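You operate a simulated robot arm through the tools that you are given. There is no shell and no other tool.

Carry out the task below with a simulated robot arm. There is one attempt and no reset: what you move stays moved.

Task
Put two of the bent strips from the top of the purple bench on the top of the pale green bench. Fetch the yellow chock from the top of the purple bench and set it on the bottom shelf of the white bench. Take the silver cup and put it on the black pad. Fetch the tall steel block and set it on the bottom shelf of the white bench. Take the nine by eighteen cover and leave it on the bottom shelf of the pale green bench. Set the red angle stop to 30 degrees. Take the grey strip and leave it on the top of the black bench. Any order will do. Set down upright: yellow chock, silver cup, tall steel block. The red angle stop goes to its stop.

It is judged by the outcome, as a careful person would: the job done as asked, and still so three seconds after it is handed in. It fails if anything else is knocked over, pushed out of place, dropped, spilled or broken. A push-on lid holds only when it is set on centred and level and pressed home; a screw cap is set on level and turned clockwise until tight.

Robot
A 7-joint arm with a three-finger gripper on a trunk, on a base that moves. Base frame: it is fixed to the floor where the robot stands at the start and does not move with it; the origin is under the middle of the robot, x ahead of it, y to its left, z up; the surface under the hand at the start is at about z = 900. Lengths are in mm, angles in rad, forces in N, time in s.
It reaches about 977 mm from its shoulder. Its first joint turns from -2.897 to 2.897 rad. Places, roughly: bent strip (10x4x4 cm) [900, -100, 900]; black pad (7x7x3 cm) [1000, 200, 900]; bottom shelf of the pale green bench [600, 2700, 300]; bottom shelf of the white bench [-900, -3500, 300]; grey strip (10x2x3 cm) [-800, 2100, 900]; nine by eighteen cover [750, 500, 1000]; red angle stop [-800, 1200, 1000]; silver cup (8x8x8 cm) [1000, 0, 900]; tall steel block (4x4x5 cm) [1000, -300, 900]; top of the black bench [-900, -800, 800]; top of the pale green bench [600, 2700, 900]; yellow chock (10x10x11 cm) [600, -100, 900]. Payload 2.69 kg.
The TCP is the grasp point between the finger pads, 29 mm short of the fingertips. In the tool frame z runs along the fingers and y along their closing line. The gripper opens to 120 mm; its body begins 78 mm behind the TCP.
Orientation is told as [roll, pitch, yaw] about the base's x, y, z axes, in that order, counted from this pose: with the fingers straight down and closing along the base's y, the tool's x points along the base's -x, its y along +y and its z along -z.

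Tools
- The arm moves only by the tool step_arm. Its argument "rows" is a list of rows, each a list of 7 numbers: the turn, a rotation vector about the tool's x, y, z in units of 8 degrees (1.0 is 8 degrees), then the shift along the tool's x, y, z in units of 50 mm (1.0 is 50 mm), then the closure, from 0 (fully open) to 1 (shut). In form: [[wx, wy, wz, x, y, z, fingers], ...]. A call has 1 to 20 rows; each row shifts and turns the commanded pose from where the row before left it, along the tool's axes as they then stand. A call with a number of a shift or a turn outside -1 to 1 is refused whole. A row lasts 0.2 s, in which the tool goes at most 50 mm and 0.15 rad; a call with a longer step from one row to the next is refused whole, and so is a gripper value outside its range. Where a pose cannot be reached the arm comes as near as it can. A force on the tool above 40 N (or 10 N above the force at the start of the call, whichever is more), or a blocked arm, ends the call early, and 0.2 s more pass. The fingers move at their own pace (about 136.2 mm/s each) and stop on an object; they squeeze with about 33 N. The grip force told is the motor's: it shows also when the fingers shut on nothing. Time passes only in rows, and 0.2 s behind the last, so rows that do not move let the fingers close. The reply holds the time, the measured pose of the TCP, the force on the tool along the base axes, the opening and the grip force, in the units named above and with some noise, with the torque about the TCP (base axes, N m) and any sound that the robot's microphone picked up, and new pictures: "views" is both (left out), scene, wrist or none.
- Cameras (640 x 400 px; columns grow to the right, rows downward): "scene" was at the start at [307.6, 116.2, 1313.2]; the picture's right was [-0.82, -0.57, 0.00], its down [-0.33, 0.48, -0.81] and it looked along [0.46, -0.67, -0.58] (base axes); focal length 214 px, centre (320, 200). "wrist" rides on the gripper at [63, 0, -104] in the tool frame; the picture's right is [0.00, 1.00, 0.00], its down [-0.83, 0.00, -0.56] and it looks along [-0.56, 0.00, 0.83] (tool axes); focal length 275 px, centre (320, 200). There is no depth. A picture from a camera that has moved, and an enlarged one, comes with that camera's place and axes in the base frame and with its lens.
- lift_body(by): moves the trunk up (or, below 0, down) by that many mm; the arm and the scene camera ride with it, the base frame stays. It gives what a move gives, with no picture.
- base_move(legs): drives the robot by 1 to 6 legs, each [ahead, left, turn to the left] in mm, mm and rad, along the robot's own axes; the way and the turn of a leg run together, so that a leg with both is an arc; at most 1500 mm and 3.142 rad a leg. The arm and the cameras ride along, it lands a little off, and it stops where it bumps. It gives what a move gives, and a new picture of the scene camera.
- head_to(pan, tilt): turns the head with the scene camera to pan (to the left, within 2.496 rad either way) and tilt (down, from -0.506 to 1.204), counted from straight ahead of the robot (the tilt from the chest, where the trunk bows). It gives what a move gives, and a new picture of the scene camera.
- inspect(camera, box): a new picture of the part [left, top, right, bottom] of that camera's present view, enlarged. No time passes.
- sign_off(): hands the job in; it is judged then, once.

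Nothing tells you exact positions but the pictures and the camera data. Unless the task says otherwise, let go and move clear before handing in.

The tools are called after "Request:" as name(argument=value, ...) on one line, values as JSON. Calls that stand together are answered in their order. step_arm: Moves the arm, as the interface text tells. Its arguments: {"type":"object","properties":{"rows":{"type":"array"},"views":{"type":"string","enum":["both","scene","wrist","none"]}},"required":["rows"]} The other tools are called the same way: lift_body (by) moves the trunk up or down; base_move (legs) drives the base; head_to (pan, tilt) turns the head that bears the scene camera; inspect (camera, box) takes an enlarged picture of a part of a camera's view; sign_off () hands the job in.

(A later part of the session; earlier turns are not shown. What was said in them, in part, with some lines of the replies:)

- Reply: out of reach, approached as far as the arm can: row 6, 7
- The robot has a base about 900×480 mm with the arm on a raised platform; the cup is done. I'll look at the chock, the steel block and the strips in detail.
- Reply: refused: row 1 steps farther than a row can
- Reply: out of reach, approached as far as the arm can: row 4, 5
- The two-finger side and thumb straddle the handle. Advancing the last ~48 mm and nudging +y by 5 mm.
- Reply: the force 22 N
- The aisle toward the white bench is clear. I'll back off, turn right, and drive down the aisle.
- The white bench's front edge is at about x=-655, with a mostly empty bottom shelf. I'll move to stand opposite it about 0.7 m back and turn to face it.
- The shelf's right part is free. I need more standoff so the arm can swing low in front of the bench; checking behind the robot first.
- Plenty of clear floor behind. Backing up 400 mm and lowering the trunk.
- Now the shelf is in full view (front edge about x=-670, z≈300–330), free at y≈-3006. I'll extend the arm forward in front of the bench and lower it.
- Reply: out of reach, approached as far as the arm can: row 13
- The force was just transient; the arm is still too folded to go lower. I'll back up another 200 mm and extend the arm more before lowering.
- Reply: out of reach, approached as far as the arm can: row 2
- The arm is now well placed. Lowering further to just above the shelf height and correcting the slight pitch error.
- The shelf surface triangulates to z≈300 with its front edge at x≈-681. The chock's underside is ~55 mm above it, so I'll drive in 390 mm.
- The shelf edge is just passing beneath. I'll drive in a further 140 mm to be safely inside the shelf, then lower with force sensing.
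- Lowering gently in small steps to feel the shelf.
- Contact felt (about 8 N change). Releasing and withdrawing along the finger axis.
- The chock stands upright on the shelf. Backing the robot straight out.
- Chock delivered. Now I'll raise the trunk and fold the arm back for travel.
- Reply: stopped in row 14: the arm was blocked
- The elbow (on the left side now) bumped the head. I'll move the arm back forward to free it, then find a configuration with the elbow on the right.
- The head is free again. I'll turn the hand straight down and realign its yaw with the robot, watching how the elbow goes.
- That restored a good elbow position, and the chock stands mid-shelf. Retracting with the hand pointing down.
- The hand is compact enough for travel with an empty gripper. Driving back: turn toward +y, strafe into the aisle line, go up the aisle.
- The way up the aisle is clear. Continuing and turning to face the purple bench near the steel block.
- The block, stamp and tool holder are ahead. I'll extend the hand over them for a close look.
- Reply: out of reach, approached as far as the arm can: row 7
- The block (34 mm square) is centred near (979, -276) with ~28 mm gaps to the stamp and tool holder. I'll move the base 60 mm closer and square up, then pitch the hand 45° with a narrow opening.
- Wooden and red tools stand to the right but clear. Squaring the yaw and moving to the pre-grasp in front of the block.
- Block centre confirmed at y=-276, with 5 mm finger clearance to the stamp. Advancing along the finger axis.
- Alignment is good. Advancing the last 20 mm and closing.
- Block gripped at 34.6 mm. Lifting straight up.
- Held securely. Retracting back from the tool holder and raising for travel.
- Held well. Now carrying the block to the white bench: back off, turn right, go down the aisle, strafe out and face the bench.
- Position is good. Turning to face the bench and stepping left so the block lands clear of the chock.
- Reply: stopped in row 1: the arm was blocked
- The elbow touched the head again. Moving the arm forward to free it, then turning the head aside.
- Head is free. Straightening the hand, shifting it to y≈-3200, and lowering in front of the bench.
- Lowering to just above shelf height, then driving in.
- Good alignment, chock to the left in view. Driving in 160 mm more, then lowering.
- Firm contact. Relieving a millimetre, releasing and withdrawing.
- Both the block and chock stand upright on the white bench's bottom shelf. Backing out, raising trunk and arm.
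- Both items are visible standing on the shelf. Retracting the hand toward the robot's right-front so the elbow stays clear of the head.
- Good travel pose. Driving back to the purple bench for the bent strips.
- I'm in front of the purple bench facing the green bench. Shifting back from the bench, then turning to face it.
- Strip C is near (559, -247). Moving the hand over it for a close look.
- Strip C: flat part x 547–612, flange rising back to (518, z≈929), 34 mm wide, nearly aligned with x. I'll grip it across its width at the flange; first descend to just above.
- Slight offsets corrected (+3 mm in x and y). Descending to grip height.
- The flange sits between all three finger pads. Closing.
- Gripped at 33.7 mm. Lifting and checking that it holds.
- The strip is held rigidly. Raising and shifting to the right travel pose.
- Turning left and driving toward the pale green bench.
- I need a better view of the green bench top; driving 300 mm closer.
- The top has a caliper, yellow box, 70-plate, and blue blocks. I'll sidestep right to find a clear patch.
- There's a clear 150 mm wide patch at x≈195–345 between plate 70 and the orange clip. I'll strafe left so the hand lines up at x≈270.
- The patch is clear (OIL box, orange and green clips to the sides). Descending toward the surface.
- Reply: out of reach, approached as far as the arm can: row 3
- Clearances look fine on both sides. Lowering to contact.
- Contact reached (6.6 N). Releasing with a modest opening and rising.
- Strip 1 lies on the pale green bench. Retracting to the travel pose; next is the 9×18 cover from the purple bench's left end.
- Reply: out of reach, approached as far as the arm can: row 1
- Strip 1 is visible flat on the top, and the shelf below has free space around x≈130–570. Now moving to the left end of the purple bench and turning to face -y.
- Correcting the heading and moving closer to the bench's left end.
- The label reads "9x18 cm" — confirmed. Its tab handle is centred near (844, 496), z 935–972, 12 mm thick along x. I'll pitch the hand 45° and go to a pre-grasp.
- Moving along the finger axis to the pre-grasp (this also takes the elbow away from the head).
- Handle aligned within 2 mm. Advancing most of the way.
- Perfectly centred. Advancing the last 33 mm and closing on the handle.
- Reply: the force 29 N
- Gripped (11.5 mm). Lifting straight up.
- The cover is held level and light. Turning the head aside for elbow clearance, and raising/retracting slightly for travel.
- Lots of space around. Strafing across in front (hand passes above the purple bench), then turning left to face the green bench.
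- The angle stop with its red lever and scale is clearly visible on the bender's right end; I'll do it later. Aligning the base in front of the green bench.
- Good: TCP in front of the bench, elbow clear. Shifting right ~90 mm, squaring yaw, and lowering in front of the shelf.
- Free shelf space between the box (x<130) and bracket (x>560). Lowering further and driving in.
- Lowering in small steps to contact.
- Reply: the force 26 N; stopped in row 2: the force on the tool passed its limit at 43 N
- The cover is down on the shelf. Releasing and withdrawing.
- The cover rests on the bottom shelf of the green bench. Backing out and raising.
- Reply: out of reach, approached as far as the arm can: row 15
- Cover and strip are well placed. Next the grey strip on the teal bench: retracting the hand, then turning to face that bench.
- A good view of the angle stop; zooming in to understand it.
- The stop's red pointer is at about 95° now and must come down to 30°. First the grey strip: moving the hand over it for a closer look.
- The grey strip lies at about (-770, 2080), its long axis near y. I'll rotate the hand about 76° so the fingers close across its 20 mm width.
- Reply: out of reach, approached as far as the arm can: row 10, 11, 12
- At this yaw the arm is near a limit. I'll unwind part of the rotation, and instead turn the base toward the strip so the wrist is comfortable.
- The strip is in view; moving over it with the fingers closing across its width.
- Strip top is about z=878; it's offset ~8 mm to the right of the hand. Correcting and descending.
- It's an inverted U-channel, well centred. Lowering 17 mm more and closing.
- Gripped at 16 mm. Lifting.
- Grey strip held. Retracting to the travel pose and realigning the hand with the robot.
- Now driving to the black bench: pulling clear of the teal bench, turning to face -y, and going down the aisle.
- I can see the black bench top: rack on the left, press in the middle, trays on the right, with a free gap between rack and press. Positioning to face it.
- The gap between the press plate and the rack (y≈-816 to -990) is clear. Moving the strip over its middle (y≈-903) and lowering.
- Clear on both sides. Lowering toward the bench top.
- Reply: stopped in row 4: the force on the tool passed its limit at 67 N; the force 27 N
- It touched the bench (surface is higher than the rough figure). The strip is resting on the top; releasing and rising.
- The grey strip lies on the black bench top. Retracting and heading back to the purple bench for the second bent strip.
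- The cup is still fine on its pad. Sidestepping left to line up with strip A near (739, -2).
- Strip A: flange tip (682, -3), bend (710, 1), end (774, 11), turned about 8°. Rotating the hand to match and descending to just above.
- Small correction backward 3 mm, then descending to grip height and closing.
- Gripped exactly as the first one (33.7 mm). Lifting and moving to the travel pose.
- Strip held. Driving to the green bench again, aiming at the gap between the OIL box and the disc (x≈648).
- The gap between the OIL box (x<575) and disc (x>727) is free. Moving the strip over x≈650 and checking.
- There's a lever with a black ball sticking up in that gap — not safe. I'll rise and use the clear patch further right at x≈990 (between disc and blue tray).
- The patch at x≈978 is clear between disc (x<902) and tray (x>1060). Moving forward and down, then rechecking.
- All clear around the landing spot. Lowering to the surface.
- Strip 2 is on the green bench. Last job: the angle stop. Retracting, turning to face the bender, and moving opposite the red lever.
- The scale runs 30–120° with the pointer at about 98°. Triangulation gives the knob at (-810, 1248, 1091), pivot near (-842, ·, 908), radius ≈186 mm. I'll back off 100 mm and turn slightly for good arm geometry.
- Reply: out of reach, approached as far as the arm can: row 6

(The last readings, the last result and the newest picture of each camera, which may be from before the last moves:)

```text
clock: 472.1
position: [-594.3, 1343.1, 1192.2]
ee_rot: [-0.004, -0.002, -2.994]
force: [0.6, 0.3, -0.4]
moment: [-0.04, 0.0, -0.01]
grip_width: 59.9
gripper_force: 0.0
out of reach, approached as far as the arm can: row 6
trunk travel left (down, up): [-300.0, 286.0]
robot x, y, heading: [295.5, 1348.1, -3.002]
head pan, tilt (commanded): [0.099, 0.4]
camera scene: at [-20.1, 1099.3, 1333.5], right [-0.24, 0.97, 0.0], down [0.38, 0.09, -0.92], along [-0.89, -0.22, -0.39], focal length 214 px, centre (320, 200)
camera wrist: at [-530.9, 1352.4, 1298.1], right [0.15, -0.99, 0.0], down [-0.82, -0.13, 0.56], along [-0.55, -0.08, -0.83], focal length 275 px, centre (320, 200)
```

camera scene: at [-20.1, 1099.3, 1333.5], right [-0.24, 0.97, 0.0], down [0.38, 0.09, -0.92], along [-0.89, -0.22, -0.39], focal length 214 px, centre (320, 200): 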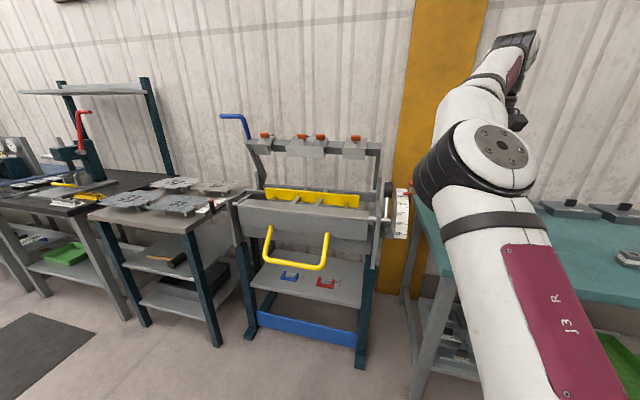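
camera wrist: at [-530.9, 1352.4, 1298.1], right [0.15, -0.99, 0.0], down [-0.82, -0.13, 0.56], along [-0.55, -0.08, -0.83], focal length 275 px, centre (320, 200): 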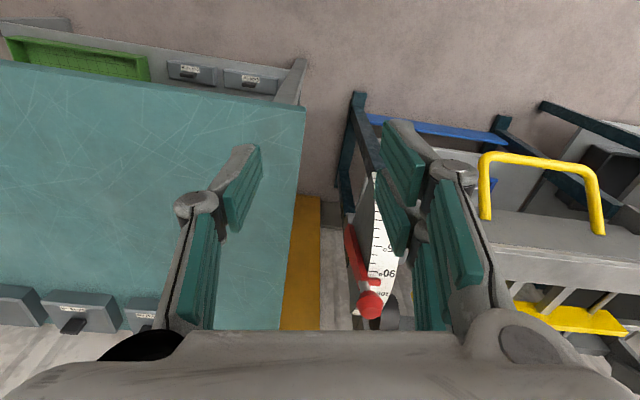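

The wrist camera confirms the knob position. Squaring yaw, pitching the hand 45°, then approaching.

Request:
step_arm(rows=[[0, 0, 0.53, 0, 0, 0, 0.5], [0, 0, 0.53, 0, 0, 0, 0.5], [0, -0.9375, 0, 0, 0, 0, 0.5], [0, -0.9375, 0, 0, 0, 0, 0.5], [0, -0.9375, 0, 0, 0, 0, 0.5], [0, -0.9375, 0, 0, 0, 0, 0.5], [0, -0.9375, 0, 0, 0, 0, 0.5], [0, -0.9375, 0, 0, 0, 0, 0.5], [0, 0, 0, 0, 0, 0, 0.5]], views="both")

```text
clock: 474.1
position: [-594.2, 1346.0, 1195.7]
ee_rot: [-0.005, -0.788, -3.138]
force: [-0.3, -1.1, 0.9]
moment: [0.0, 0.03, -0.02]
grip_width: 60.0
gripper_force: 0.1
trunk travel left (down, up): [-300.0, 286.0]
robot x, y, heading: [291.8, 1347.0, -3.003]
head pan, tilt (commanded): [0.099, 0.4]
camera scene: at [-20.2, 1099.3, 1333.5], right [-0.24, 0.97, 0.0], down [0.38, 0.09, -0.92], along [-0.89, -0.22, -0.39], focal length 214 px, centre (320, 200)
camera wrist: at [-476.3, 1344.7, 1224.9], right [0.0, -1.0, -0.01], down [-0.19, -0.01, 0.98], along [-0.98, 0.0, -0.19], focal length 275 px, centre (320, 200)
```

scene: 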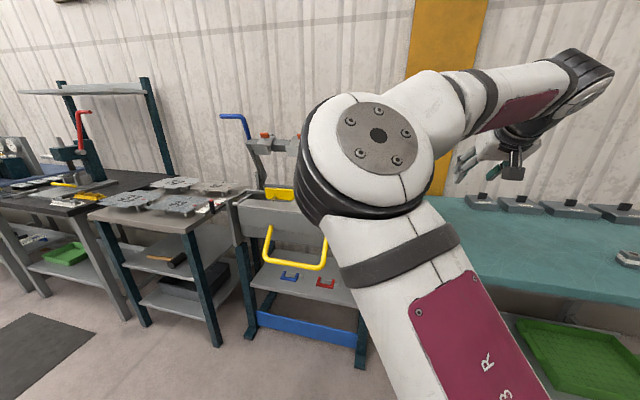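
wrist: 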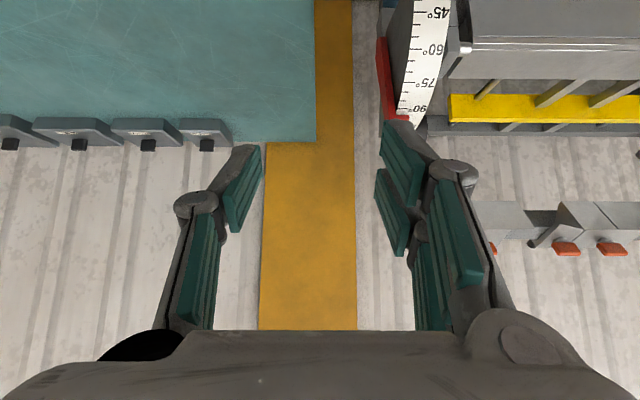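

Request:
step_arm(rows=[[0, 0, 0, -0.2, 0.6, 0.2, 0.5], [0, 0, 0, -0.3, 0.6, 0.4, 0.5], [0, 0, 0, -0.35, 0.5, 0.6, 0.5], [0, 0, 0, -0.35, 0.26, 0.7, 0.5], [0, 0, 0, -0.36, 0, 0.78, 0.5], [0, 0, 0, 0, 0, 0, 0.5]], views="both")

Request:
inspect(camera="wrist", box=[220, 0, 440, 200])

```text
clock: 475.5
position: [-748.0, 1250.9, 1154.1]
ee_rot: [-0.004, -0.787, -3.142]
force: [-0.6, 0.4, 0.0]
moment: [0.02, 0.02, -0.01]
grip_width: 60.1
gripper_force: 0.0
trunk travel left (down, up): [-300.0, 286.0]
robot x, y, heading: [289.9, 1346.2, -2.996]
head pan, tilt (commanded): [0.099, 0.4]
camera scene: at [-20.1, 1099.3, 1333.5], right [-0.24, 0.97, 0.0], down [0.38, 0.09, -0.92], along [-0.89, -0.22, -0.39], focal length 214 px, centre (320, 200)
camera wrist: at [-628.7, 1249.8, 1184.5], right [0.0, -1.0, -0.01], down [-0.19, -0.01, 0.98], along [-0.98, 0.0, -0.19], focal length 275 px, centre (320, 200)
```

scene: 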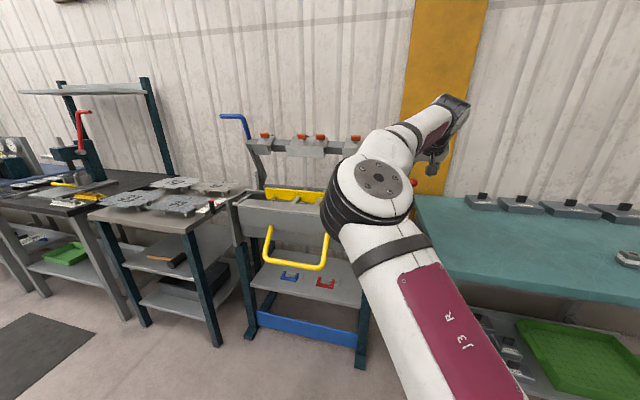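
wrist: 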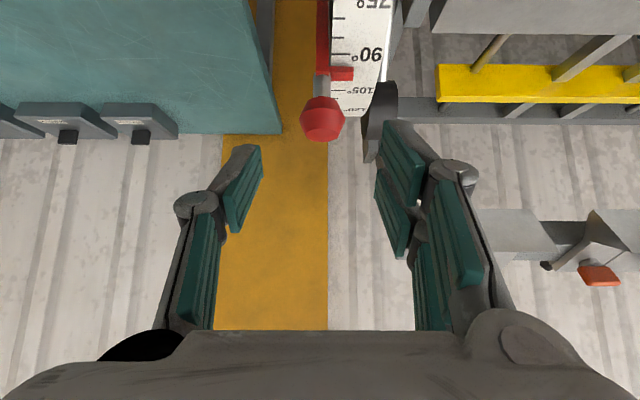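

```text
2.00 times, centred on (330, 100) of wrist
camera zoom: at [-628.7, 1249.8, 1184.5], right [0.0, -1.0, -0.01], down [-0.19, -0.01, 0.98], along [-0.98, 0.0, -0.19], focal length 551 px, centre (300, 400)
```

zoom: 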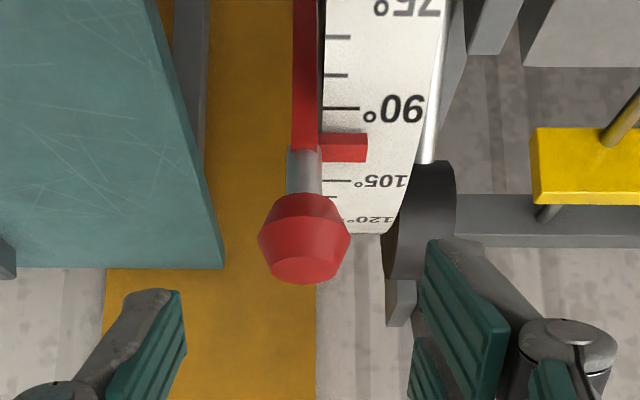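

Excellent view: pointer at ~98°, knob centred between the fingers. Advancing 70 mm so the knob sits near the fingertips.

Request:
step_arm(rows=[[0, 0, 0, 0, 0.05, 0.6, 0.5], [0, 0, 0, 0, 0, 0.6, 0.5], [0, 0, 0, 0, 0, 0.2, 0.5], [0, 0, 0, 0, 0, 0, 0.5]], views="wrist")

Request:
inspect(camera="wrist", box=[220, 40, 440, 240])

```text
clock: 476.5
position: [-795.7, 1245.7, 1105.8]
ee_rot: [-0.006, -0.787, -3.137]
force: [0.5, -0.9, -0.1]
moment: [0.01, -0.01, -0.01]
grip_width: 60.1
gripper_force: 0.1
trunk travel left (down, up): [-300.0, 286.0]
robot x, y, heading: [295.7, 1348.2, -3.0]
head pan, tilt (commanded): [0.099, 0.4]
camera wrist: at [-677.2, 1245.6, 1134.9], right [0.0, -1.0, -0.01], down [-0.19, -0.01, 0.98], along [-0.98, 0.0, -0.19], focal length 275 px, centre (320, 200)
```

wrist: 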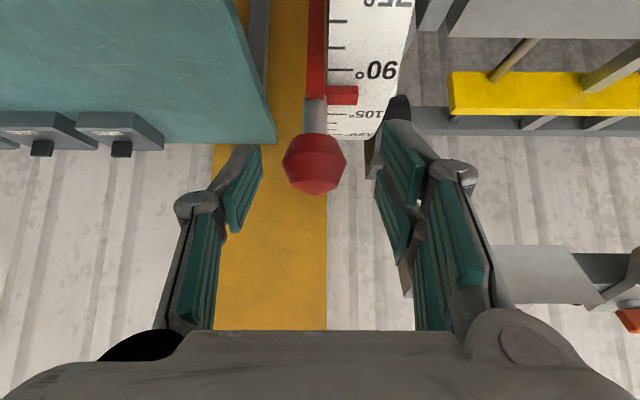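

```text
2.00 times, centred on (330, 140) of wrist
camera zoom: at [-677.2, 1245.6, 1134.9], right [0.0, -1.0, -0.01], down [-0.19, -0.01, 0.98], along [-0.98, 0.0, -0.19], focal length 551 px, centre (300, 320)
```

zoom: 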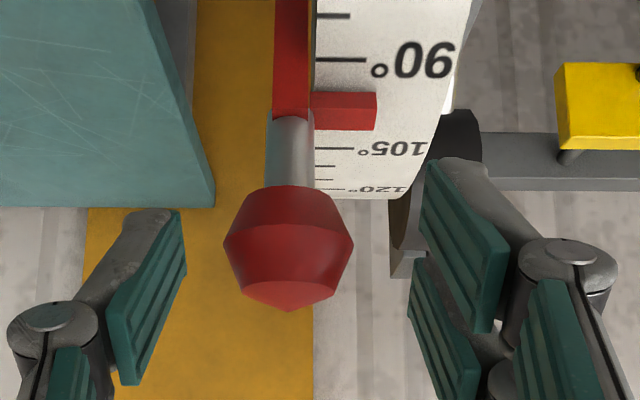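

Nudging 5 mm forward and 2.5 mm in y, then closing on the knob.

Request:
step_arm(rows=[[0, 0, 0, 0, -0.05, 0.1, 0.5], [0, 0, 0, 0, 0, 0, 0.5], [0, 0, 0, 0, 0, 0, 0.8], [0, 0, 0, 0, 0, 0, 1], [0, 0, 0, 0, 0, 0, 1]], views="wrist")

Request:
inspect(camera="wrist", box=[220, 40, 440, 240])

```text
clock: 477.7
position: [-798.7, 1249.8, 1102.4]
ee_rot: [-0.005, -0.786, -3.139]
force: [-0.1, 5.3, 1.2]
moment: [0.13, -0.08, -0.08]
grip_width: 32.3
gripper_force: 44.6
trunk travel left (down, up): [-300.0, 286.0]
robot x, y, heading: [290.7, 1345.4, -2.996]
head pan, tilt (commanded): [0.099, 0.4]
camera wrist: at [-680.6, 1248.4, 1132.0], right [0.0, -1.0, -0.01], down [-0.19, -0.01, 0.98], along [-0.98, 0.0, -0.19], focal length 275 px, centre (320, 200)
```

wrist: 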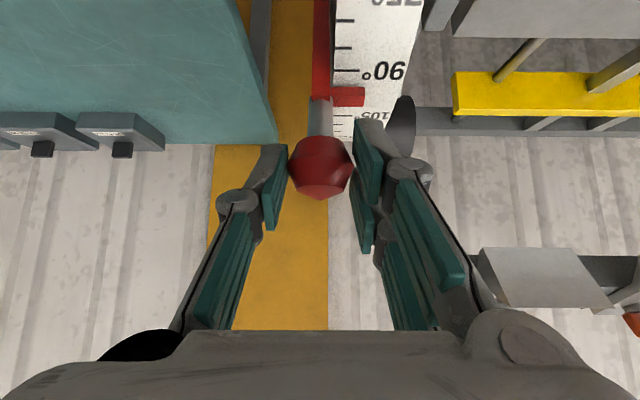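

```text
2.00 times, centred on (330, 140) of wrist
camera zoom: at [-680.6, 1248.4, 1132.0], right [0.0, -1.0, -0.01], down [-0.19, -0.01, 0.98], along [-0.98, 0.0, -0.19], focal length 551 px, centre (300, 320)
```

zoom: 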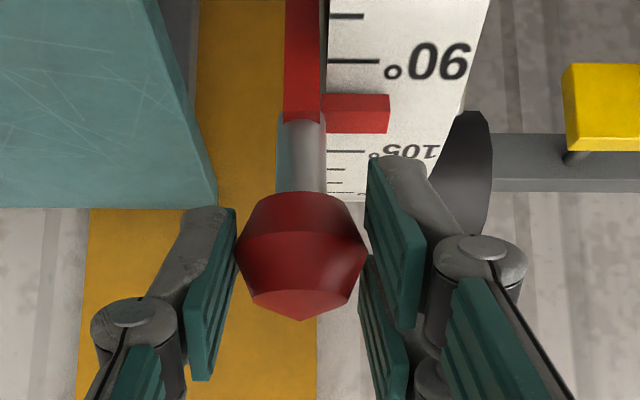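

Knob held. Now moving it along its arc toward me and down, first a few steps to check the motion.

Request:
step_arm(rows=[[0, 0, 0, 0.33, 0, -0.205, 1], [0, 0, 0, 0.349, 0, -0.171, 1], [0, 0, 0, 0.365, 0, -0.133, 1], [0, 0, 0, 0, 0, 0, 1]], views="both")

Request:
inspect(camera="wrist", box=[220, 0, 440, 200])

```text
clock: 478.7
position: [-744.6, 1249.9, 1081.1]
ee_rot: [-0.005, -0.784, -3.137]
force: [-11.0, 9.4, -8.0]
moment: [0.06, 0.97, -0.04]
grip_width: 32.9
gripper_force: 44.6
trunk travel left (down, up): [-300.0, 286.0]
robot x, y, heading: [294.0, 1347.3, -2.999]
head pan, tilt (commanded): [0.099, 0.4]
camera scene: at [-21.1, 1099.7, 1333.3], right [-0.24, 0.97, 0.0], down [0.38, 0.09, -0.92], along [-0.89, -0.22, -0.39], focal length 214 px, centre (320, 200)
camera wrist: at [-625.4, 1248.5, 1110.5], right [0.0, -1.0, -0.01], down [-0.2, -0.01, 0.98], along [-0.98, 0.0, -0.2], focal length 275 px, centre (320, 200)
```

scene: 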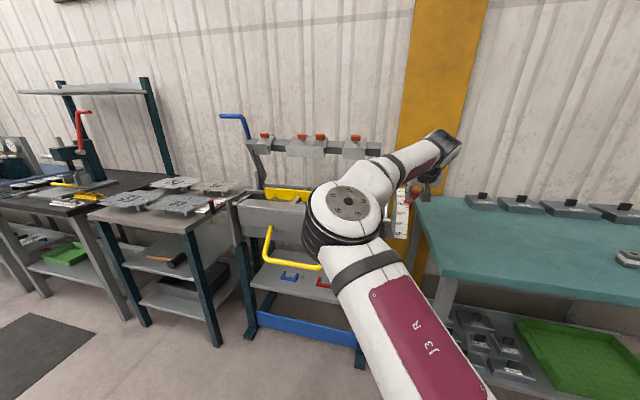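
wrist: 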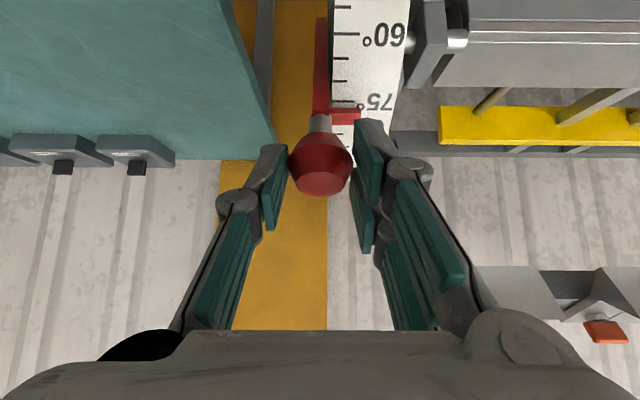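

```text
2.00 times, centred on (330, 100) of wrist
camera zoom: at [-625.4, 1248.5, 1110.5], right [0.0, -1.0, -0.01], down [-0.2, -0.01, 0.98], along [-0.98, 0.0, -0.2], focal length 551 px, centre (300, 400)
```

zoom: 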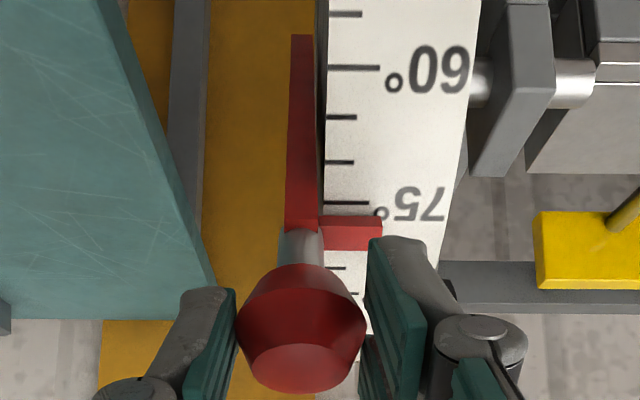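

The pointer followed to about 80°. Continuing along the arc.

Request:
step_arm(rows=[[0, 0, 0, 0.376, 0, -0.093, 1], [0, 0, 0, 0.385, 0, -0.054, 1], [0, 0, 0, 0.387, 0, -0.014, 1], [0, 0, 0, 0, 0, 0, 1]], views="wrist")

Request:
inspect(camera="wrist", box=[220, 0, 440, 200])

```text
clock: 479.7
position: [-695.5, 1248.7, 1051.2]
ee_rot: [-0.003, -0.788, -3.14]
force: [0.2, 12.5, 5.9]
moment: [0.26, 0.9, -0.19]
grip_width: 31.8
gripper_force: 44.9
trunk travel left (down, up): [-300.0, 286.0]
robot x, y, heading: [291.8, 1346.6, -3.0]
head pan, tilt (commanded): [0.099, 0.4]
camera wrist: at [-576.7, 1248.3, 1080.6], right [0.0, -1.0, -0.01], down [-0.19, -0.01, 0.98], along [-0.98, 0.0, -0.19], focal length 275 px, centre (320, 200)
```

wrist: 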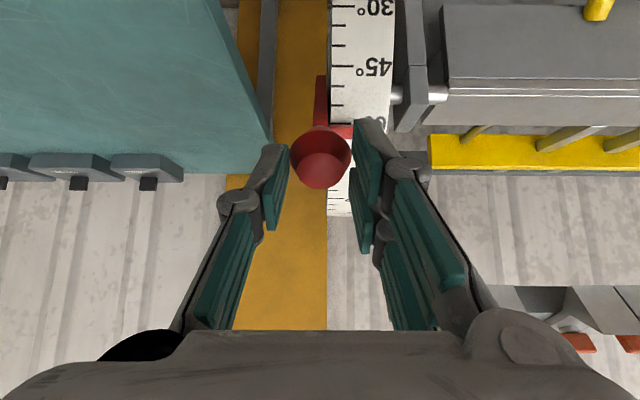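

```text
2.00 times, centred on (330, 100) of wrist
camera zoom: at [-576.7, 1248.3, 1080.6], right [0.0, -1.0, -0.01], down [-0.19, -0.01, 0.98], along [-0.98, 0.0, -0.19], focal length 551 px, centre (300, 400)
```

zoom: 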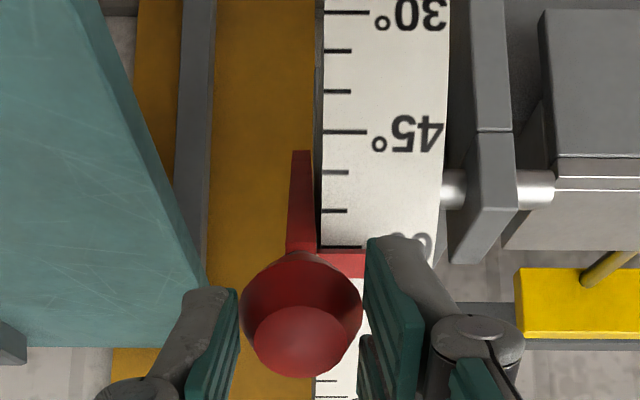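

At about 62° now, exactly as planned. Continuing.

Request:
step_arm(rows=[[0, 0, 0, 0.389, 0, 0.027, 1], [0, 0, 0, 0.382, 0, 0.068, 1], [0, 0, 0, 0.373, 0, 0.107, 1], [0, 0, 0, 0, 0, 0, 1]], views="wrist")

Request:
inspect(camera="wrist", box=[220, 0, 440, 200])

```text
clock: 480.6
position: [-662.1, 1248.7, 1004.2]
ee_rot: [-0.005, -0.787, -3.137]
force: [22.7, -2.0, 13.0]
moment: [-0.16, 0.18, 0.19]
grip_width: 28.8
gripper_force: 44.6
trunk travel left (down, up): [-300.0, 286.0]
robot x, y, heading: [292.9, 1346.5, -2.997]
head pan, tilt (commanded): [0.099, 0.4]
stopped in row 4: the force on the tool passed its limit at 41 N (the readings are from after the stop); the commanded pose is now the measured one
camera wrist: at [-542.6, 1248.3, 1034.0], right [0.0, -1.0, -0.01], down [-0.19, -0.01, 0.98], along [-0.98, 0.0, -0.19], focal length 275 px, centre (320, 200)
```

wrist: 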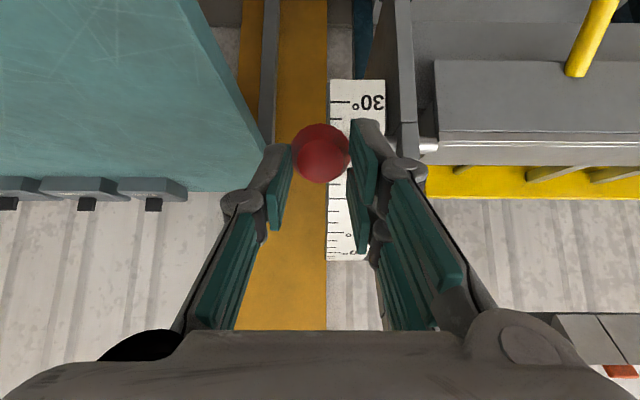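

```text
2.00 times, centred on (330, 100) of wrist
camera zoom: at [-542.6, 1248.3, 1034.0], right [0.0, -1.0, -0.01], down [-0.19, -0.01, 0.98], along [-0.98, 0.0, -0.19], focal length 551 px, centre (300, 400)
```

zoom: 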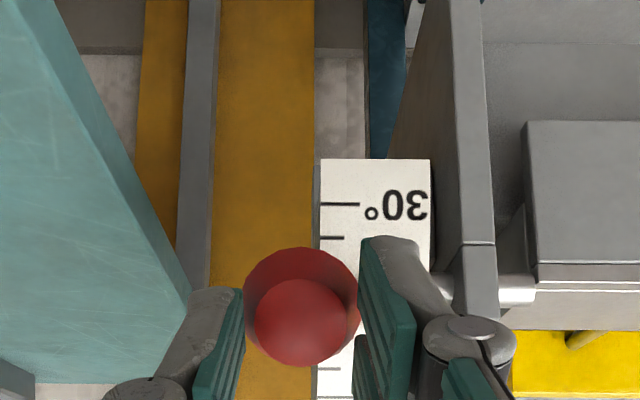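

The true arc centre is a bit further back (≈(-867, 906), r≈191), so the knob slid toward the fingertips. I'll open, back off and look before re-gripping.

Request:
step_arm(rows=[[0, 0, 0, 0, 0, 0, 0.7], [0, 0, 0, 0, 0, 0, 0.5], [0, 0, 0, 0, 0, 0, 0.5], [0, 0, 0, 0, 0, -0.6, 0.5], [0, 0, 0, 0, 0, -0.6, 0.5], [0, 0, 0, 0, 0, 0, 0.5]], views="wrist")

Request:
inspect(camera="wrist", box=[240, 0, 440, 180])

```text
clock: 482.0
position: [-621.6, 1250.6, 1044.4]
ee_rot: [-0.008, -0.787, -3.138]
force: [0.1, 0.1, -1.2]
moment: [0.0, 0.01, 0.01]
grip_width: 60.1
gripper_force: 0.0
trunk travel left (down, up): [-300.0, 286.0]
robot x, y, heading: [294.1, 1349.4, -2.998]
head pan, tilt (commanded): [0.099, 0.4]
camera wrist: at [-502.7, 1249.8, 1075.0], right [0.0, -1.0, -0.01], down [-0.2, -0.01, 0.98], along [-0.98, 0.0, -0.2], focal length 275 px, centre (320, 200)
```

wrist: 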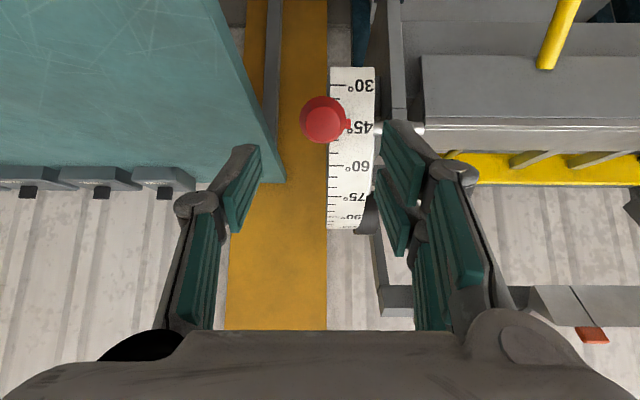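

```text
2.22 times, centred on (340, 90) of wrist
camera zoom: at [-502.7, 1249.8, 1075.0], right [0.0, -1.0, -0.01], down [-0.2, -0.01, 0.98], along [-0.98, 0.0, -0.2], focal length 612 px, centre (276, 444)
```

zoom: 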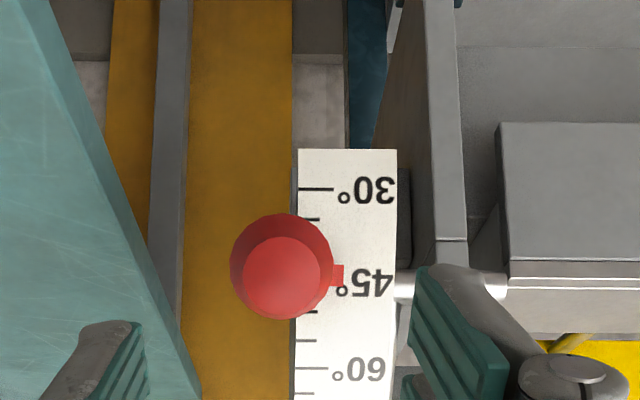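

The lever holds its place at about 45°. I'll steepen the pitch to 60° (more radial to the lever) and re-grip the knob.

Request:
step_arm(rows=[[0, -0.94, 0, 0, 0, 0, 0.5], [0, -0.94, 0, 0, 0, 0, 0.5], [0, 0, 0, 0.48, 0.04, 0, 0.5], [0, 0, 0, 0, 0, 0.5, 0.5], [0, 0, 0, 0, 0, 0, 0.5]], views="wrist")

Request:
inspect(camera="wrist", box=[220, 20, 440, 220])

```text
clock: 483.2
position: [-629.4, 1245.9, 1013.2]
ee_rot: [-0.011, -1.047, -3.135]
force: [-0.4, 0.3, 0.5]
moment: [-0.01, 0.01, 0.01]
grip_width: 59.8
gripper_force: 0.1
trunk travel left (down, up): [-300.0, 286.0]
robot x, y, heading: [291.4, 1348.4, -2.995]
head pan, tilt (commanded): [0.099, 0.4]
camera wrist: at [-507.2, 1245.5, 1011.1], right [0.0, -1.0, -0.01], down [0.07, -0.01, 1.0], along [-1.0, 0.0, 0.07], focal length 275 px, centre (320, 200)
```

wrist: 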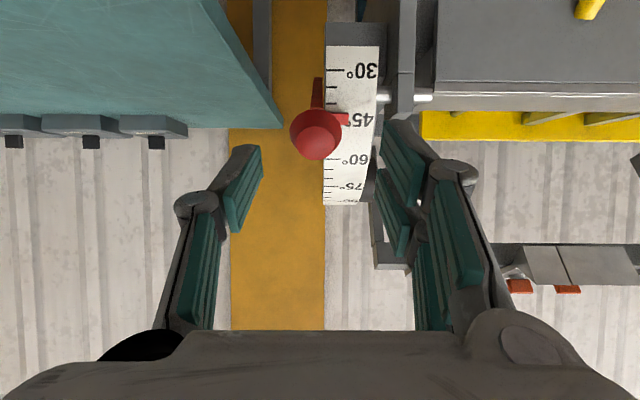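

```text
2.00 times, centred on (330, 120) of wrist
camera zoom: at [-507.2, 1245.5, 1011.1], right [0.0, -1.0, -0.01], down [0.07, -0.01, 1.0], along [-1.0, 0.0, 0.07], focal length 551 px, centre (300, 360)
```

zoom: 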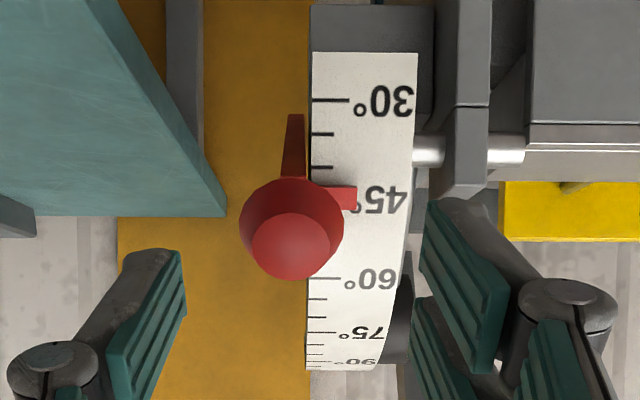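

Clear view: pointer at ~45°, knob centred. Advancing 40 mm and gripping.

Request:
step_arm(rows=[[0, 0, 0, 0, -0.05, 0.5, 0.5], [0, 0, 0, 0, 0, 0.33, 0.5], [0, 0, 0, 0, 0, 0, 0.5], [0, 0, 0, 0, 0, 0, 0.8], [0, 0, 0, 0, 0, 0, 1], [0, 0, 0, 0, 0, 0, 1]], views="wrist")

Request:
inspect(camera="wrist", box=[220, 20, 440, 220])

```text
clock: 484.6
position: [-666.6, 1249.5, 990.3]
ee_rot: [-0.007, -1.049, -3.134]
force: [-0.9, -5.5, 1.3]
moment: [0.1, 0.18, 0.28]
grip_width: 32.5
gripper_force: 45.9
trunk travel left (down, up): [-300.0, 286.0]
robot x, y, heading: [293.7, 1347.1, -2.997]
head pan, tilt (commanded): [0.099, 0.4]
camera wrist: at [-544.4, 1248.8, 988.7], right [0.0, -1.0, -0.01], down [0.07, -0.01, 1.0], along [-1.0, 0.0, 0.07], focal length 275 px, centre (320, 200)
```

wrist: 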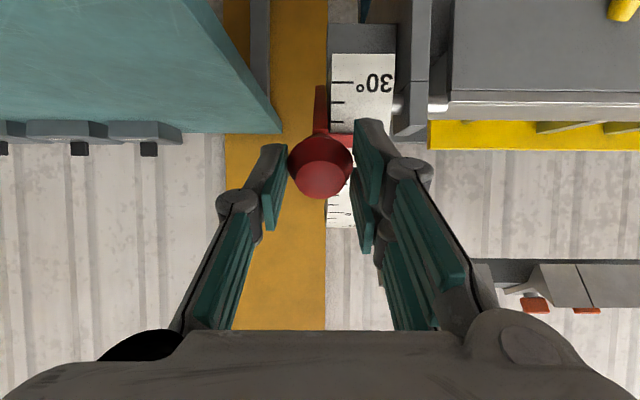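

```text
2.00 times, centred on (330, 120) of wrist
camera zoom: at [-544.4, 1248.8, 988.7], right [0.0, -1.0, -0.01], down [0.07, -0.01, 1.0], along [-1.0, 0.0, 0.07], focal length 551 px, centre (300, 360)
```

zoom: 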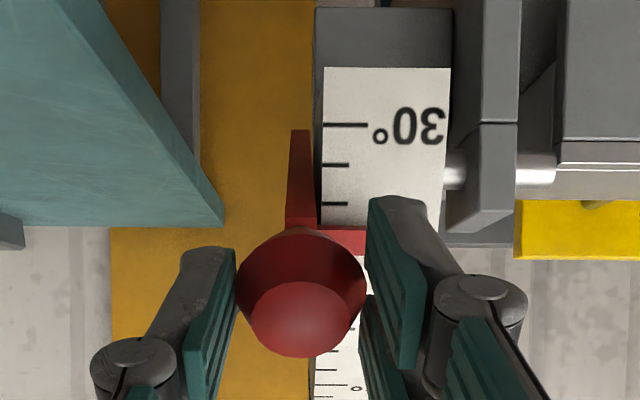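

Gripped. Moving down the arc in two 5° steps, then checking the pointer.

Request:
step_arm(rows=[[0, 0, 0, 0.32, 0, 0.058, 1], [0, 0, 0, 0.314, 0, 0.084, 1], [0, 0, 0, 0, 0, 0, 1]], views="wrist")

Request:
inspect(camera="wrist", box=[220, 20, 440, 220])

```text
clock: 485.4
position: [-655.5, 1249.3, 958.8]
ee_rot: [-0.004, -1.049, -3.135]
force: [4.1, -9.1, 6.9]
moment: [-0.1, 0.99, 0.21]
grip_width: 32.7
gripper_force: 45.3
trunk travel left (down, up): [-300.0, 286.0]
robot x, y, heading: [295.6, 1348.2, -2.997]
head pan, tilt (commanded): [0.099, 0.4]
camera wrist: at [-534.9, 1248.7, 957.4], right [0.0, -1.0, -0.01], down [0.07, -0.01, 1.0], along [-1.0, 0.0, 0.07], focal length 275 px, centre (320, 200)
```

wrist: 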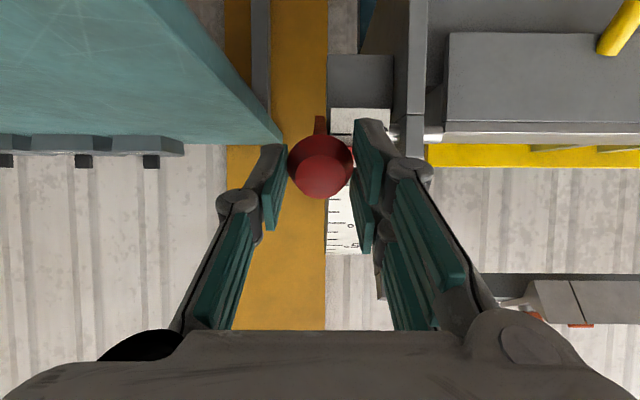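

```text
2.00 times, centred on (330, 120) of wrist
camera zoom: at [-534.9, 1248.7, 957.4], right [0.0, -1.0, -0.01], down [0.07, -0.01, 1.0], along [-1.0, 0.0, 0.07], focal length 551 px, centre (300, 360)
```

zoom: 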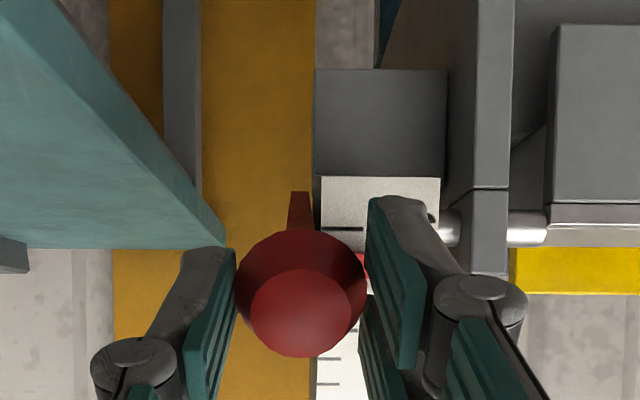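

Pointer is near 34° now. Continuing the last few degrees toward the stop, watching the force.

Request:
step_arm(rows=[[0, 0, 0, 0.15, 0, 0.05, 1], [0, 0, 0, 0.1, 0, 0.04, 1], [0, 0, 0, 0, 0, 0, 1]], views="wrist")

Request:
inspect(camera="wrist", box=[220, 20, 440, 220])

```text
clock: 486.2
position: [-654.6, 1248.8, 945.0]
ee_rot: [-0.011, -1.047, -3.132]
force: [-0.8, -8.7, 3.9]
moment: [0.01, 1.15, 0.21]
grip_width: 32.5
gripper_force: 44.9
trunk travel left (down, up): [-300.0, 286.0]
robot x, y, heading: [296.7, 1349.8, -2.994]
head pan, tilt (commanded): [0.099, 0.4]
camera wrist: at [-532.5, 1248.6, 943.8], right [0.0, -1.0, -0.01], down [0.07, -0.01, 1.0], along [-1.0, 0.0, 0.07], focal length 275 px, centre (320, 200)
```

wrist: 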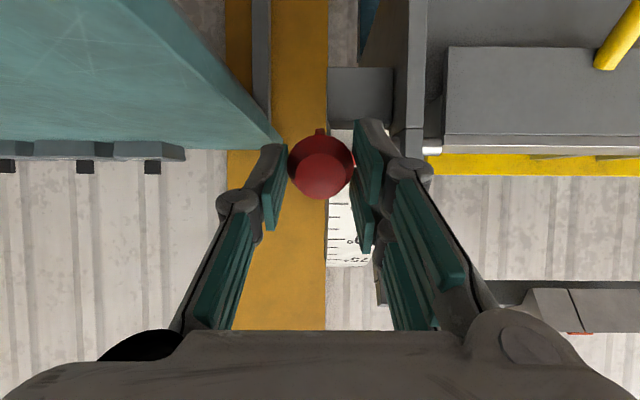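

```text
2.00 times, centred on (330, 120) of wrist
camera zoom: at [-532.5, 1248.6, 943.8], right [0.0, -1.0, -0.01], down [0.07, -0.01, 1.0], along [-1.0, 0.0, 0.07], focal length 551 px, centre (300, 360)
```

zoom: 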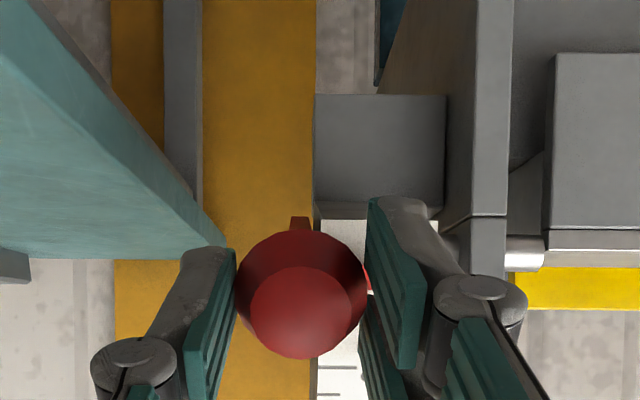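

About 31–32° by estimate. Creeping further in small steps to feel the stop.

Request:
step_arm(rows=[[0, 0, 0, 0.06, 0, 0.025, 1], [0, 0, 0, 0.05, 0, 0.02, 1], [0, 0, 0, 0, 0, 0, 1]], views="none")

Request:
step_arm(rows=[[0, 0, 0, 0.05, 0, 0.02, 1], [0, 0, 0, 0, 0, 0, 1]], views="wrist")

Request:
inspect(camera="wrist", box=[220, 20, 440, 220])

```text
clock: 487.0
position: [-654.2, 1249.0, 943.6]
ee_rot: [-0.003, -1.054, -3.138]
force: [-3.3, -11.5, 30.8]
moment: [-0.21, 0.52, 0.27]
grip_width: 32.5
gripper_force: 44.3
trunk travel left (down, up): [-300.0, 286.0]
robot x, y, heading: [291.4, 1344.4, -3.001]
head pan, tilt (commanded): [0.099, 0.4]
```

```text
clock: 487.6
position: [-653.9, 1246.9, 939.5]
ee_rot: [-0.005, -1.054, -3.135]
force: [-7.6, -7.7, 35.5]
moment: [-0.1, 0.78, 0.15]
grip_width: 33.1
gripper_force: 45.0
trunk travel left (down, up): [-300.0, 286.0]
robot x, y, heading: [292.8, 1345.5, -3.002]
head pan, tilt (commanded): [0.099, 0.4]
camera wrist: at [-532.0, 1248.8, 938.1], right [0.0, -1.0, -0.01], down [0.07, -0.01, 1.0], along [-1.0, 0.0, 0.07], focal length 275 px, centre (320, 200)
```

wrist: 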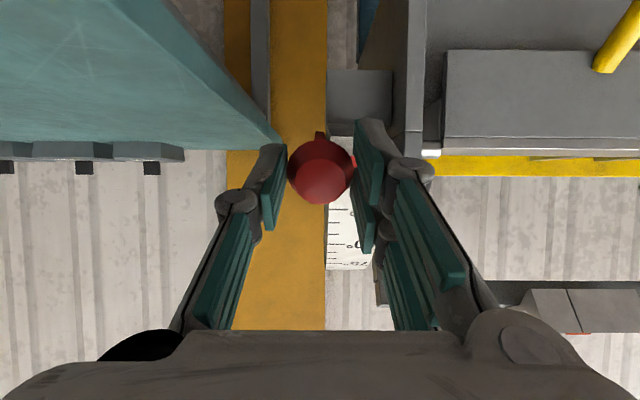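

```text
2.00 times, centred on (330, 120) of wrist
camera zoom: at [-532.0, 1248.8, 938.1], right [0.0, -1.0, -0.01], down [0.07, -0.01, 1.0], along [-1.0, 0.0, 0.07], focal length 551 px, centre (300, 360)
```

zoom: 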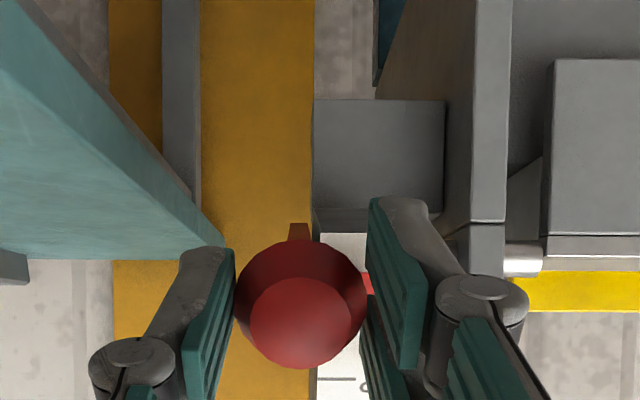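

The force jumped to 35 N — the lever is against its stop. Releasing and withdrawing to read the scale.

Request:
step_arm(rows=[[0, 0, 0, 0, 0, 0, 0.8], [0, 0, 0, 0, 0, 0, 0.5], [0, 0, 0, 0, 0, 0, 0.5], [0, 0, 0, 0, 0, -0.5, 0.5], [0, 0, 0, 0, 0, -0.7, 0.5], [0, 0, 0, 0, 0, -0.7, 0.5], [0, 0, 0, 0, 0, 0, 0.5]], views="wrist")

Request:
inspect(camera="wrist", box=[240, 20, 420, 180])

```text
clock: 489.2
position: [-570.9, 1249.7, 985.2]
ee_rot: [-0.009, -1.048, -3.134]
force: [0.5, 0.8, -0.6]
moment: [-0.02, -0.02, 0.02]
grip_width: 59.6
gripper_force: 0.0
trunk travel left (down, up): [-300.0, 286.0]
robot x, y, heading: [296.0, 1346.8, -2.996]
head pan, tilt (commanded): [0.099, 0.4]
camera wrist: at [-448.5, 1248.1, 984.3], right [0.0, -1.0, -0.01], down [0.07, -0.01, 1.0], along [-1.0, 0.0, 0.07], focal length 275 px, centre (320, 200)
```

wrist: 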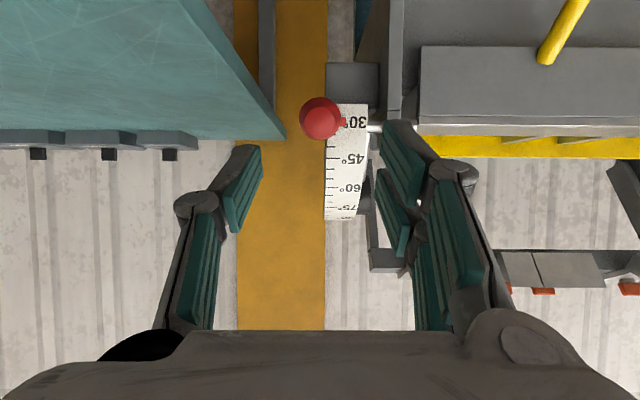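

```text
2.50 times, centred on (330, 100) of wrist
camera zoom: at [-448.5, 1248.1, 984.3], right [0.0, -1.0, -0.01], down [0.07, -0.01, 1.0], along [-1.0, 0.0, 0.07], focal length 688 px, centre (295, 450)
```

zoom: 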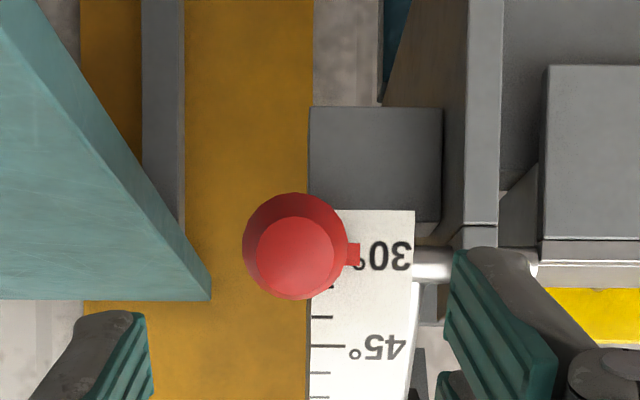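

The pointer reads 30°. Zooming tightly to double-check, and from the scene camera too.

Request:
inspect(camera="wrist", box=[310, 90, 380, 150])

Request:
inspect(camera="scene", box=[370, 150, 450, 250])

```text
6.67 times, centred on (345, 120) of wrist
camera zoom: at [-448.5, 1248.1, 984.3], right [0.0, -1.0, -0.01], down [0.07, -0.01, 1.0], along [-1.0, 0.0, 0.07], focal length 1835 px, centre (153, 733)
```

zoom: 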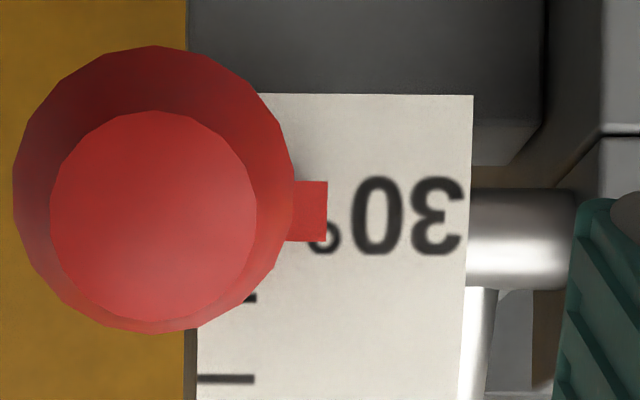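

```text
4.00 times, centred on (410, 200) of scene
camera zoom: at [-19.9, 1099.2, 1333.4], right [-0.24, 0.97, 0.0], down [0.38, 0.09, -0.92], along [-0.89, -0.22, -0.39], focal length 858 px, centre (-40, 200)
```

zoom: 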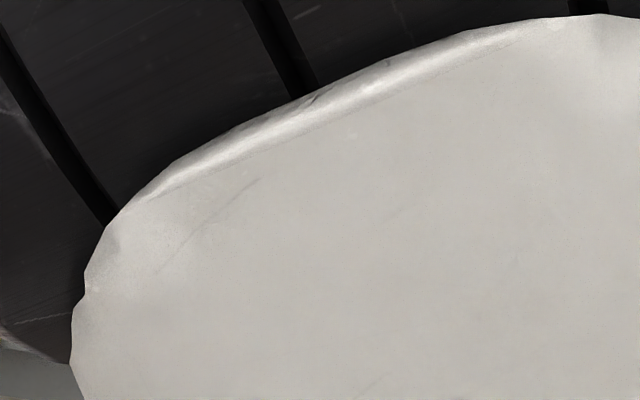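

The pointer sits at 30° against its stop. Backing the base away so everything is clear, then freeing the head's view.

Request:
base_move(legs=[[-300, 0, 0]])

Request:
step_arm(rows=[[0, 0, 0, -0.3, 0, 0.5, 0.5], [0, 0, 0, -0.3, 0, 0.5, 0.5], [0, 0, 0, -0.3, 0, 0.5, 0.5], [0, 0, 0, 0, 0, 0, 0.5]], views="both")

```text
clock: 491.3
position: [-272.3, 1300.7, 986.0]
ee_rot: [-0.006, -1.048, 3.133]
force: [0.1, -0.5, 0.0]
moment: [-0.01, -0.02, -0.01]
grip_width: 60.1
gripper_force: 0.1
trunk travel left (down, up): [-300.0, 286.0]
robot x, y, heading: [593.2, 1387.2, -3.013]
head pan, tilt (commanded): [0.099, 0.4]
camera scene: at [277.2, 1144.7, 1333.5], right [-0.23, 0.97, 0.0], down [0.38, 0.09, -0.92], along [-0.9, -0.21, -0.39], focal length 214 px, centre (320, 200)
```

scene: 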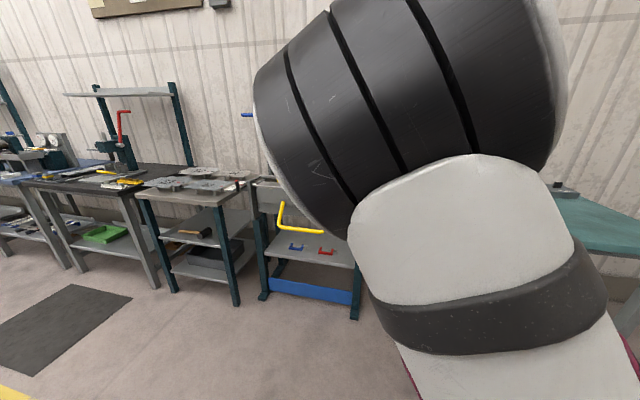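

```text
clock: 492.3
position: [-358.1, 1303.0, 986.7]
ee_rot: [-0.008, -1.048, 3.134]
force: [0.0, -0.7, -0.4]
moment: [-0.01, -0.02, -0.01]
grip_width: 60.2
gripper_force: 0.0
trunk travel left (down, up): [-300.0, 286.0]
robot x, y, heading: [593.5, 1388.7, -3.014]
head pan, tilt (commanded): [0.099, 0.4]
camera scene: at [277.2, 1144.8, 1333.5], right [-0.23, 0.97, 0.0], down [0.38, 0.09, -0.92], along [-0.9, -0.21, -0.39], focal length 214 px, centre (320, 200)
camera wrist: at [-235.9, 1301.4, 985.8], right [-0.01, -1.0, -0.01], down [0.07, -0.01, 1.0], along [-1.0, 0.01, 0.07], focal length 275 px, centre (320, 200)
```

scene: 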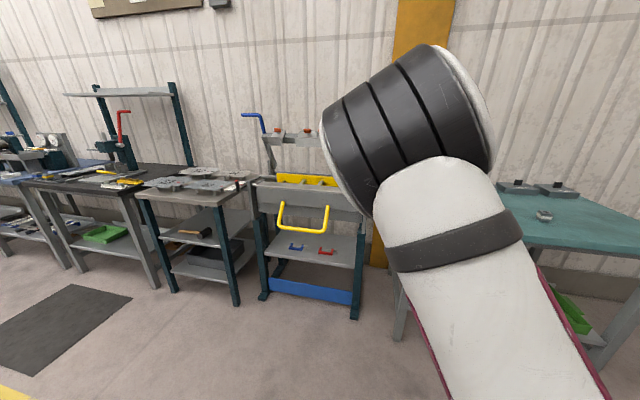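
wrist: 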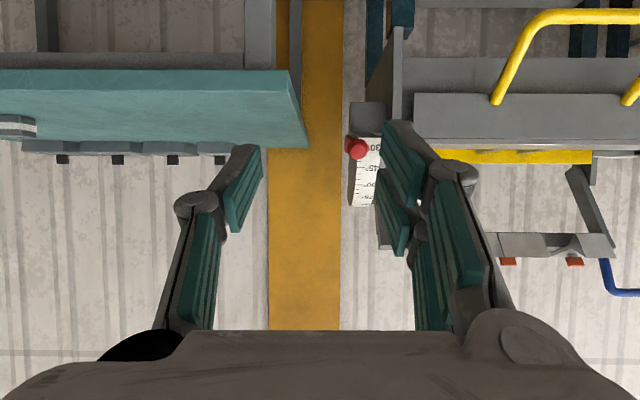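

Moving the arm to a neutral hand-down pose to get an unobstructed view of the stop.

Request:
step_arm(rows=[[0, 0.9, 0, -0.3, 0, -0.3, 0.5], [0, 0.9, 0, -0.4, 0, -0.4, 0.5], [0, 0.9, 0, -0.4, 0, -0.4, 0.5], [0, 0.9, 0, -0.2, -0.3, -0.6, 0.5], [0, 0.9, 0, -0.1, -0.4, -0.6, 0.5], [0, 0.9, 0, 0, -0.5, -0.5, 0.5], [0, 0.9, 0, 0, -0.5, -0.3, 0.5], [0, 0.9, 0, 0, -0.5, 0, 0.5], [0, 0.3, 0, 0, -0.5, 0, 0.5], [0, 0, 0, 0, -0.5, 0, 0.5], [0, 0, 0, 0, 0, 0, 0.5]], views="scene")

Request:
inspect(camera="scene", box=[350, 160, 430, 240])

```text
clock: 494.7
position: [-297.5, 1446.9, 1142.6]
ee_rot: [0.012, -0.065, -3.135]
force: [-0.1, -0.3, 0.4]
moment: [-0.01, -0.02, 0.01]
grip_width: 60.2
gripper_force: 0.0
out of reach, approached as far as the arm can: row 2, 10
trunk travel left (down, up): [-300.0, 286.0]
robot x, y, heading: [594.0, 1391.1, -3.016]
head pan, tilt (commanded): [0.099, 0.4]
camera scene: at [277.1, 1144.9, 1333.5], right [-0.23, 0.97, 0.0], down [0.38, 0.09, -0.92], along [-0.9, -0.21, -0.39], focal length 214 px, centre (320, 200)
```

scene: 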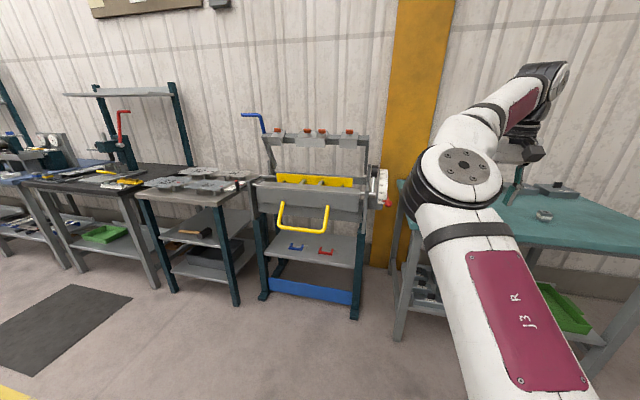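

```text
5.00 times, centred on (390, 200) of scene
camera zoom: at [277.1, 1144.9, 1333.5], right [-0.23, 0.97, 0.0], down [0.38, 0.09, -0.92], along [-0.9, -0.21, -0.39], focal length 1072 px, centre (-30, 200)
```

zoom: 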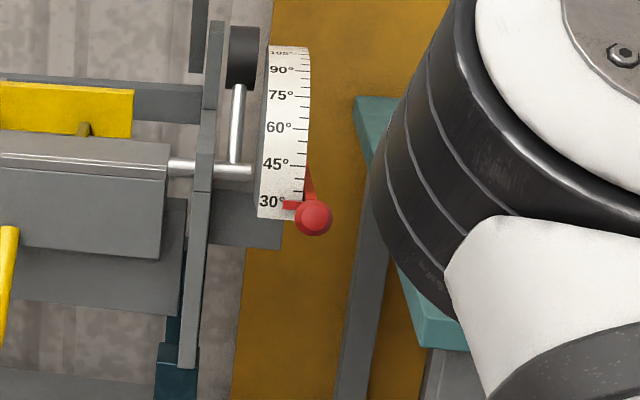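

All seven jobs are in place: two bent strips on the green bench top, and the 9x18 cover on its bottom shelf. The chock and steel block stand upright on the white bench's bottom shelf, and the cup is on the black pad. The grey strip is on the black bench top, and the red stop is at 30° against its stop. The gripper is empty and clear, so I'm handing in.

Request:
sign_off()

```text
The job is handed in.
```

The job is handed in, and all seven tasks were in place when I finished. I saw each item where it belongs after letting go, but I don't have the judge's result.

- **Bent strips:** two from the purple bench now lie on the top of the pale green bench, one between plate 70 and the orange clip, the other between the round disc and the blue tray.
- **Yellow chock:** it stands upright on the bottom shelf of the white bench.
- **Tall steel block:** it stands upright on the same shelf, about 170 mm from the chock.
- **Silver cup:** it stands upright and centred on the black pad.
- **Nine by eighteen cover:** I checked its label, "9x18 cm". It is on the bottom shelf of the pale green bench.
- **Grey strip:** it lies on the top of the black bench, between the press and the rack. It touched down harder than I meant (about 67 N), because that bench is higher than the rough figure. It was lying flat afterwards, with nothing around it moved.
- **Red angle stop:** it is pushed down to its stop, and the pointer reads 30 degrees to within about half a degree.

I noticed nothing else knocked over or moved. The only bumps were the robot's elbow touching its own head twice.
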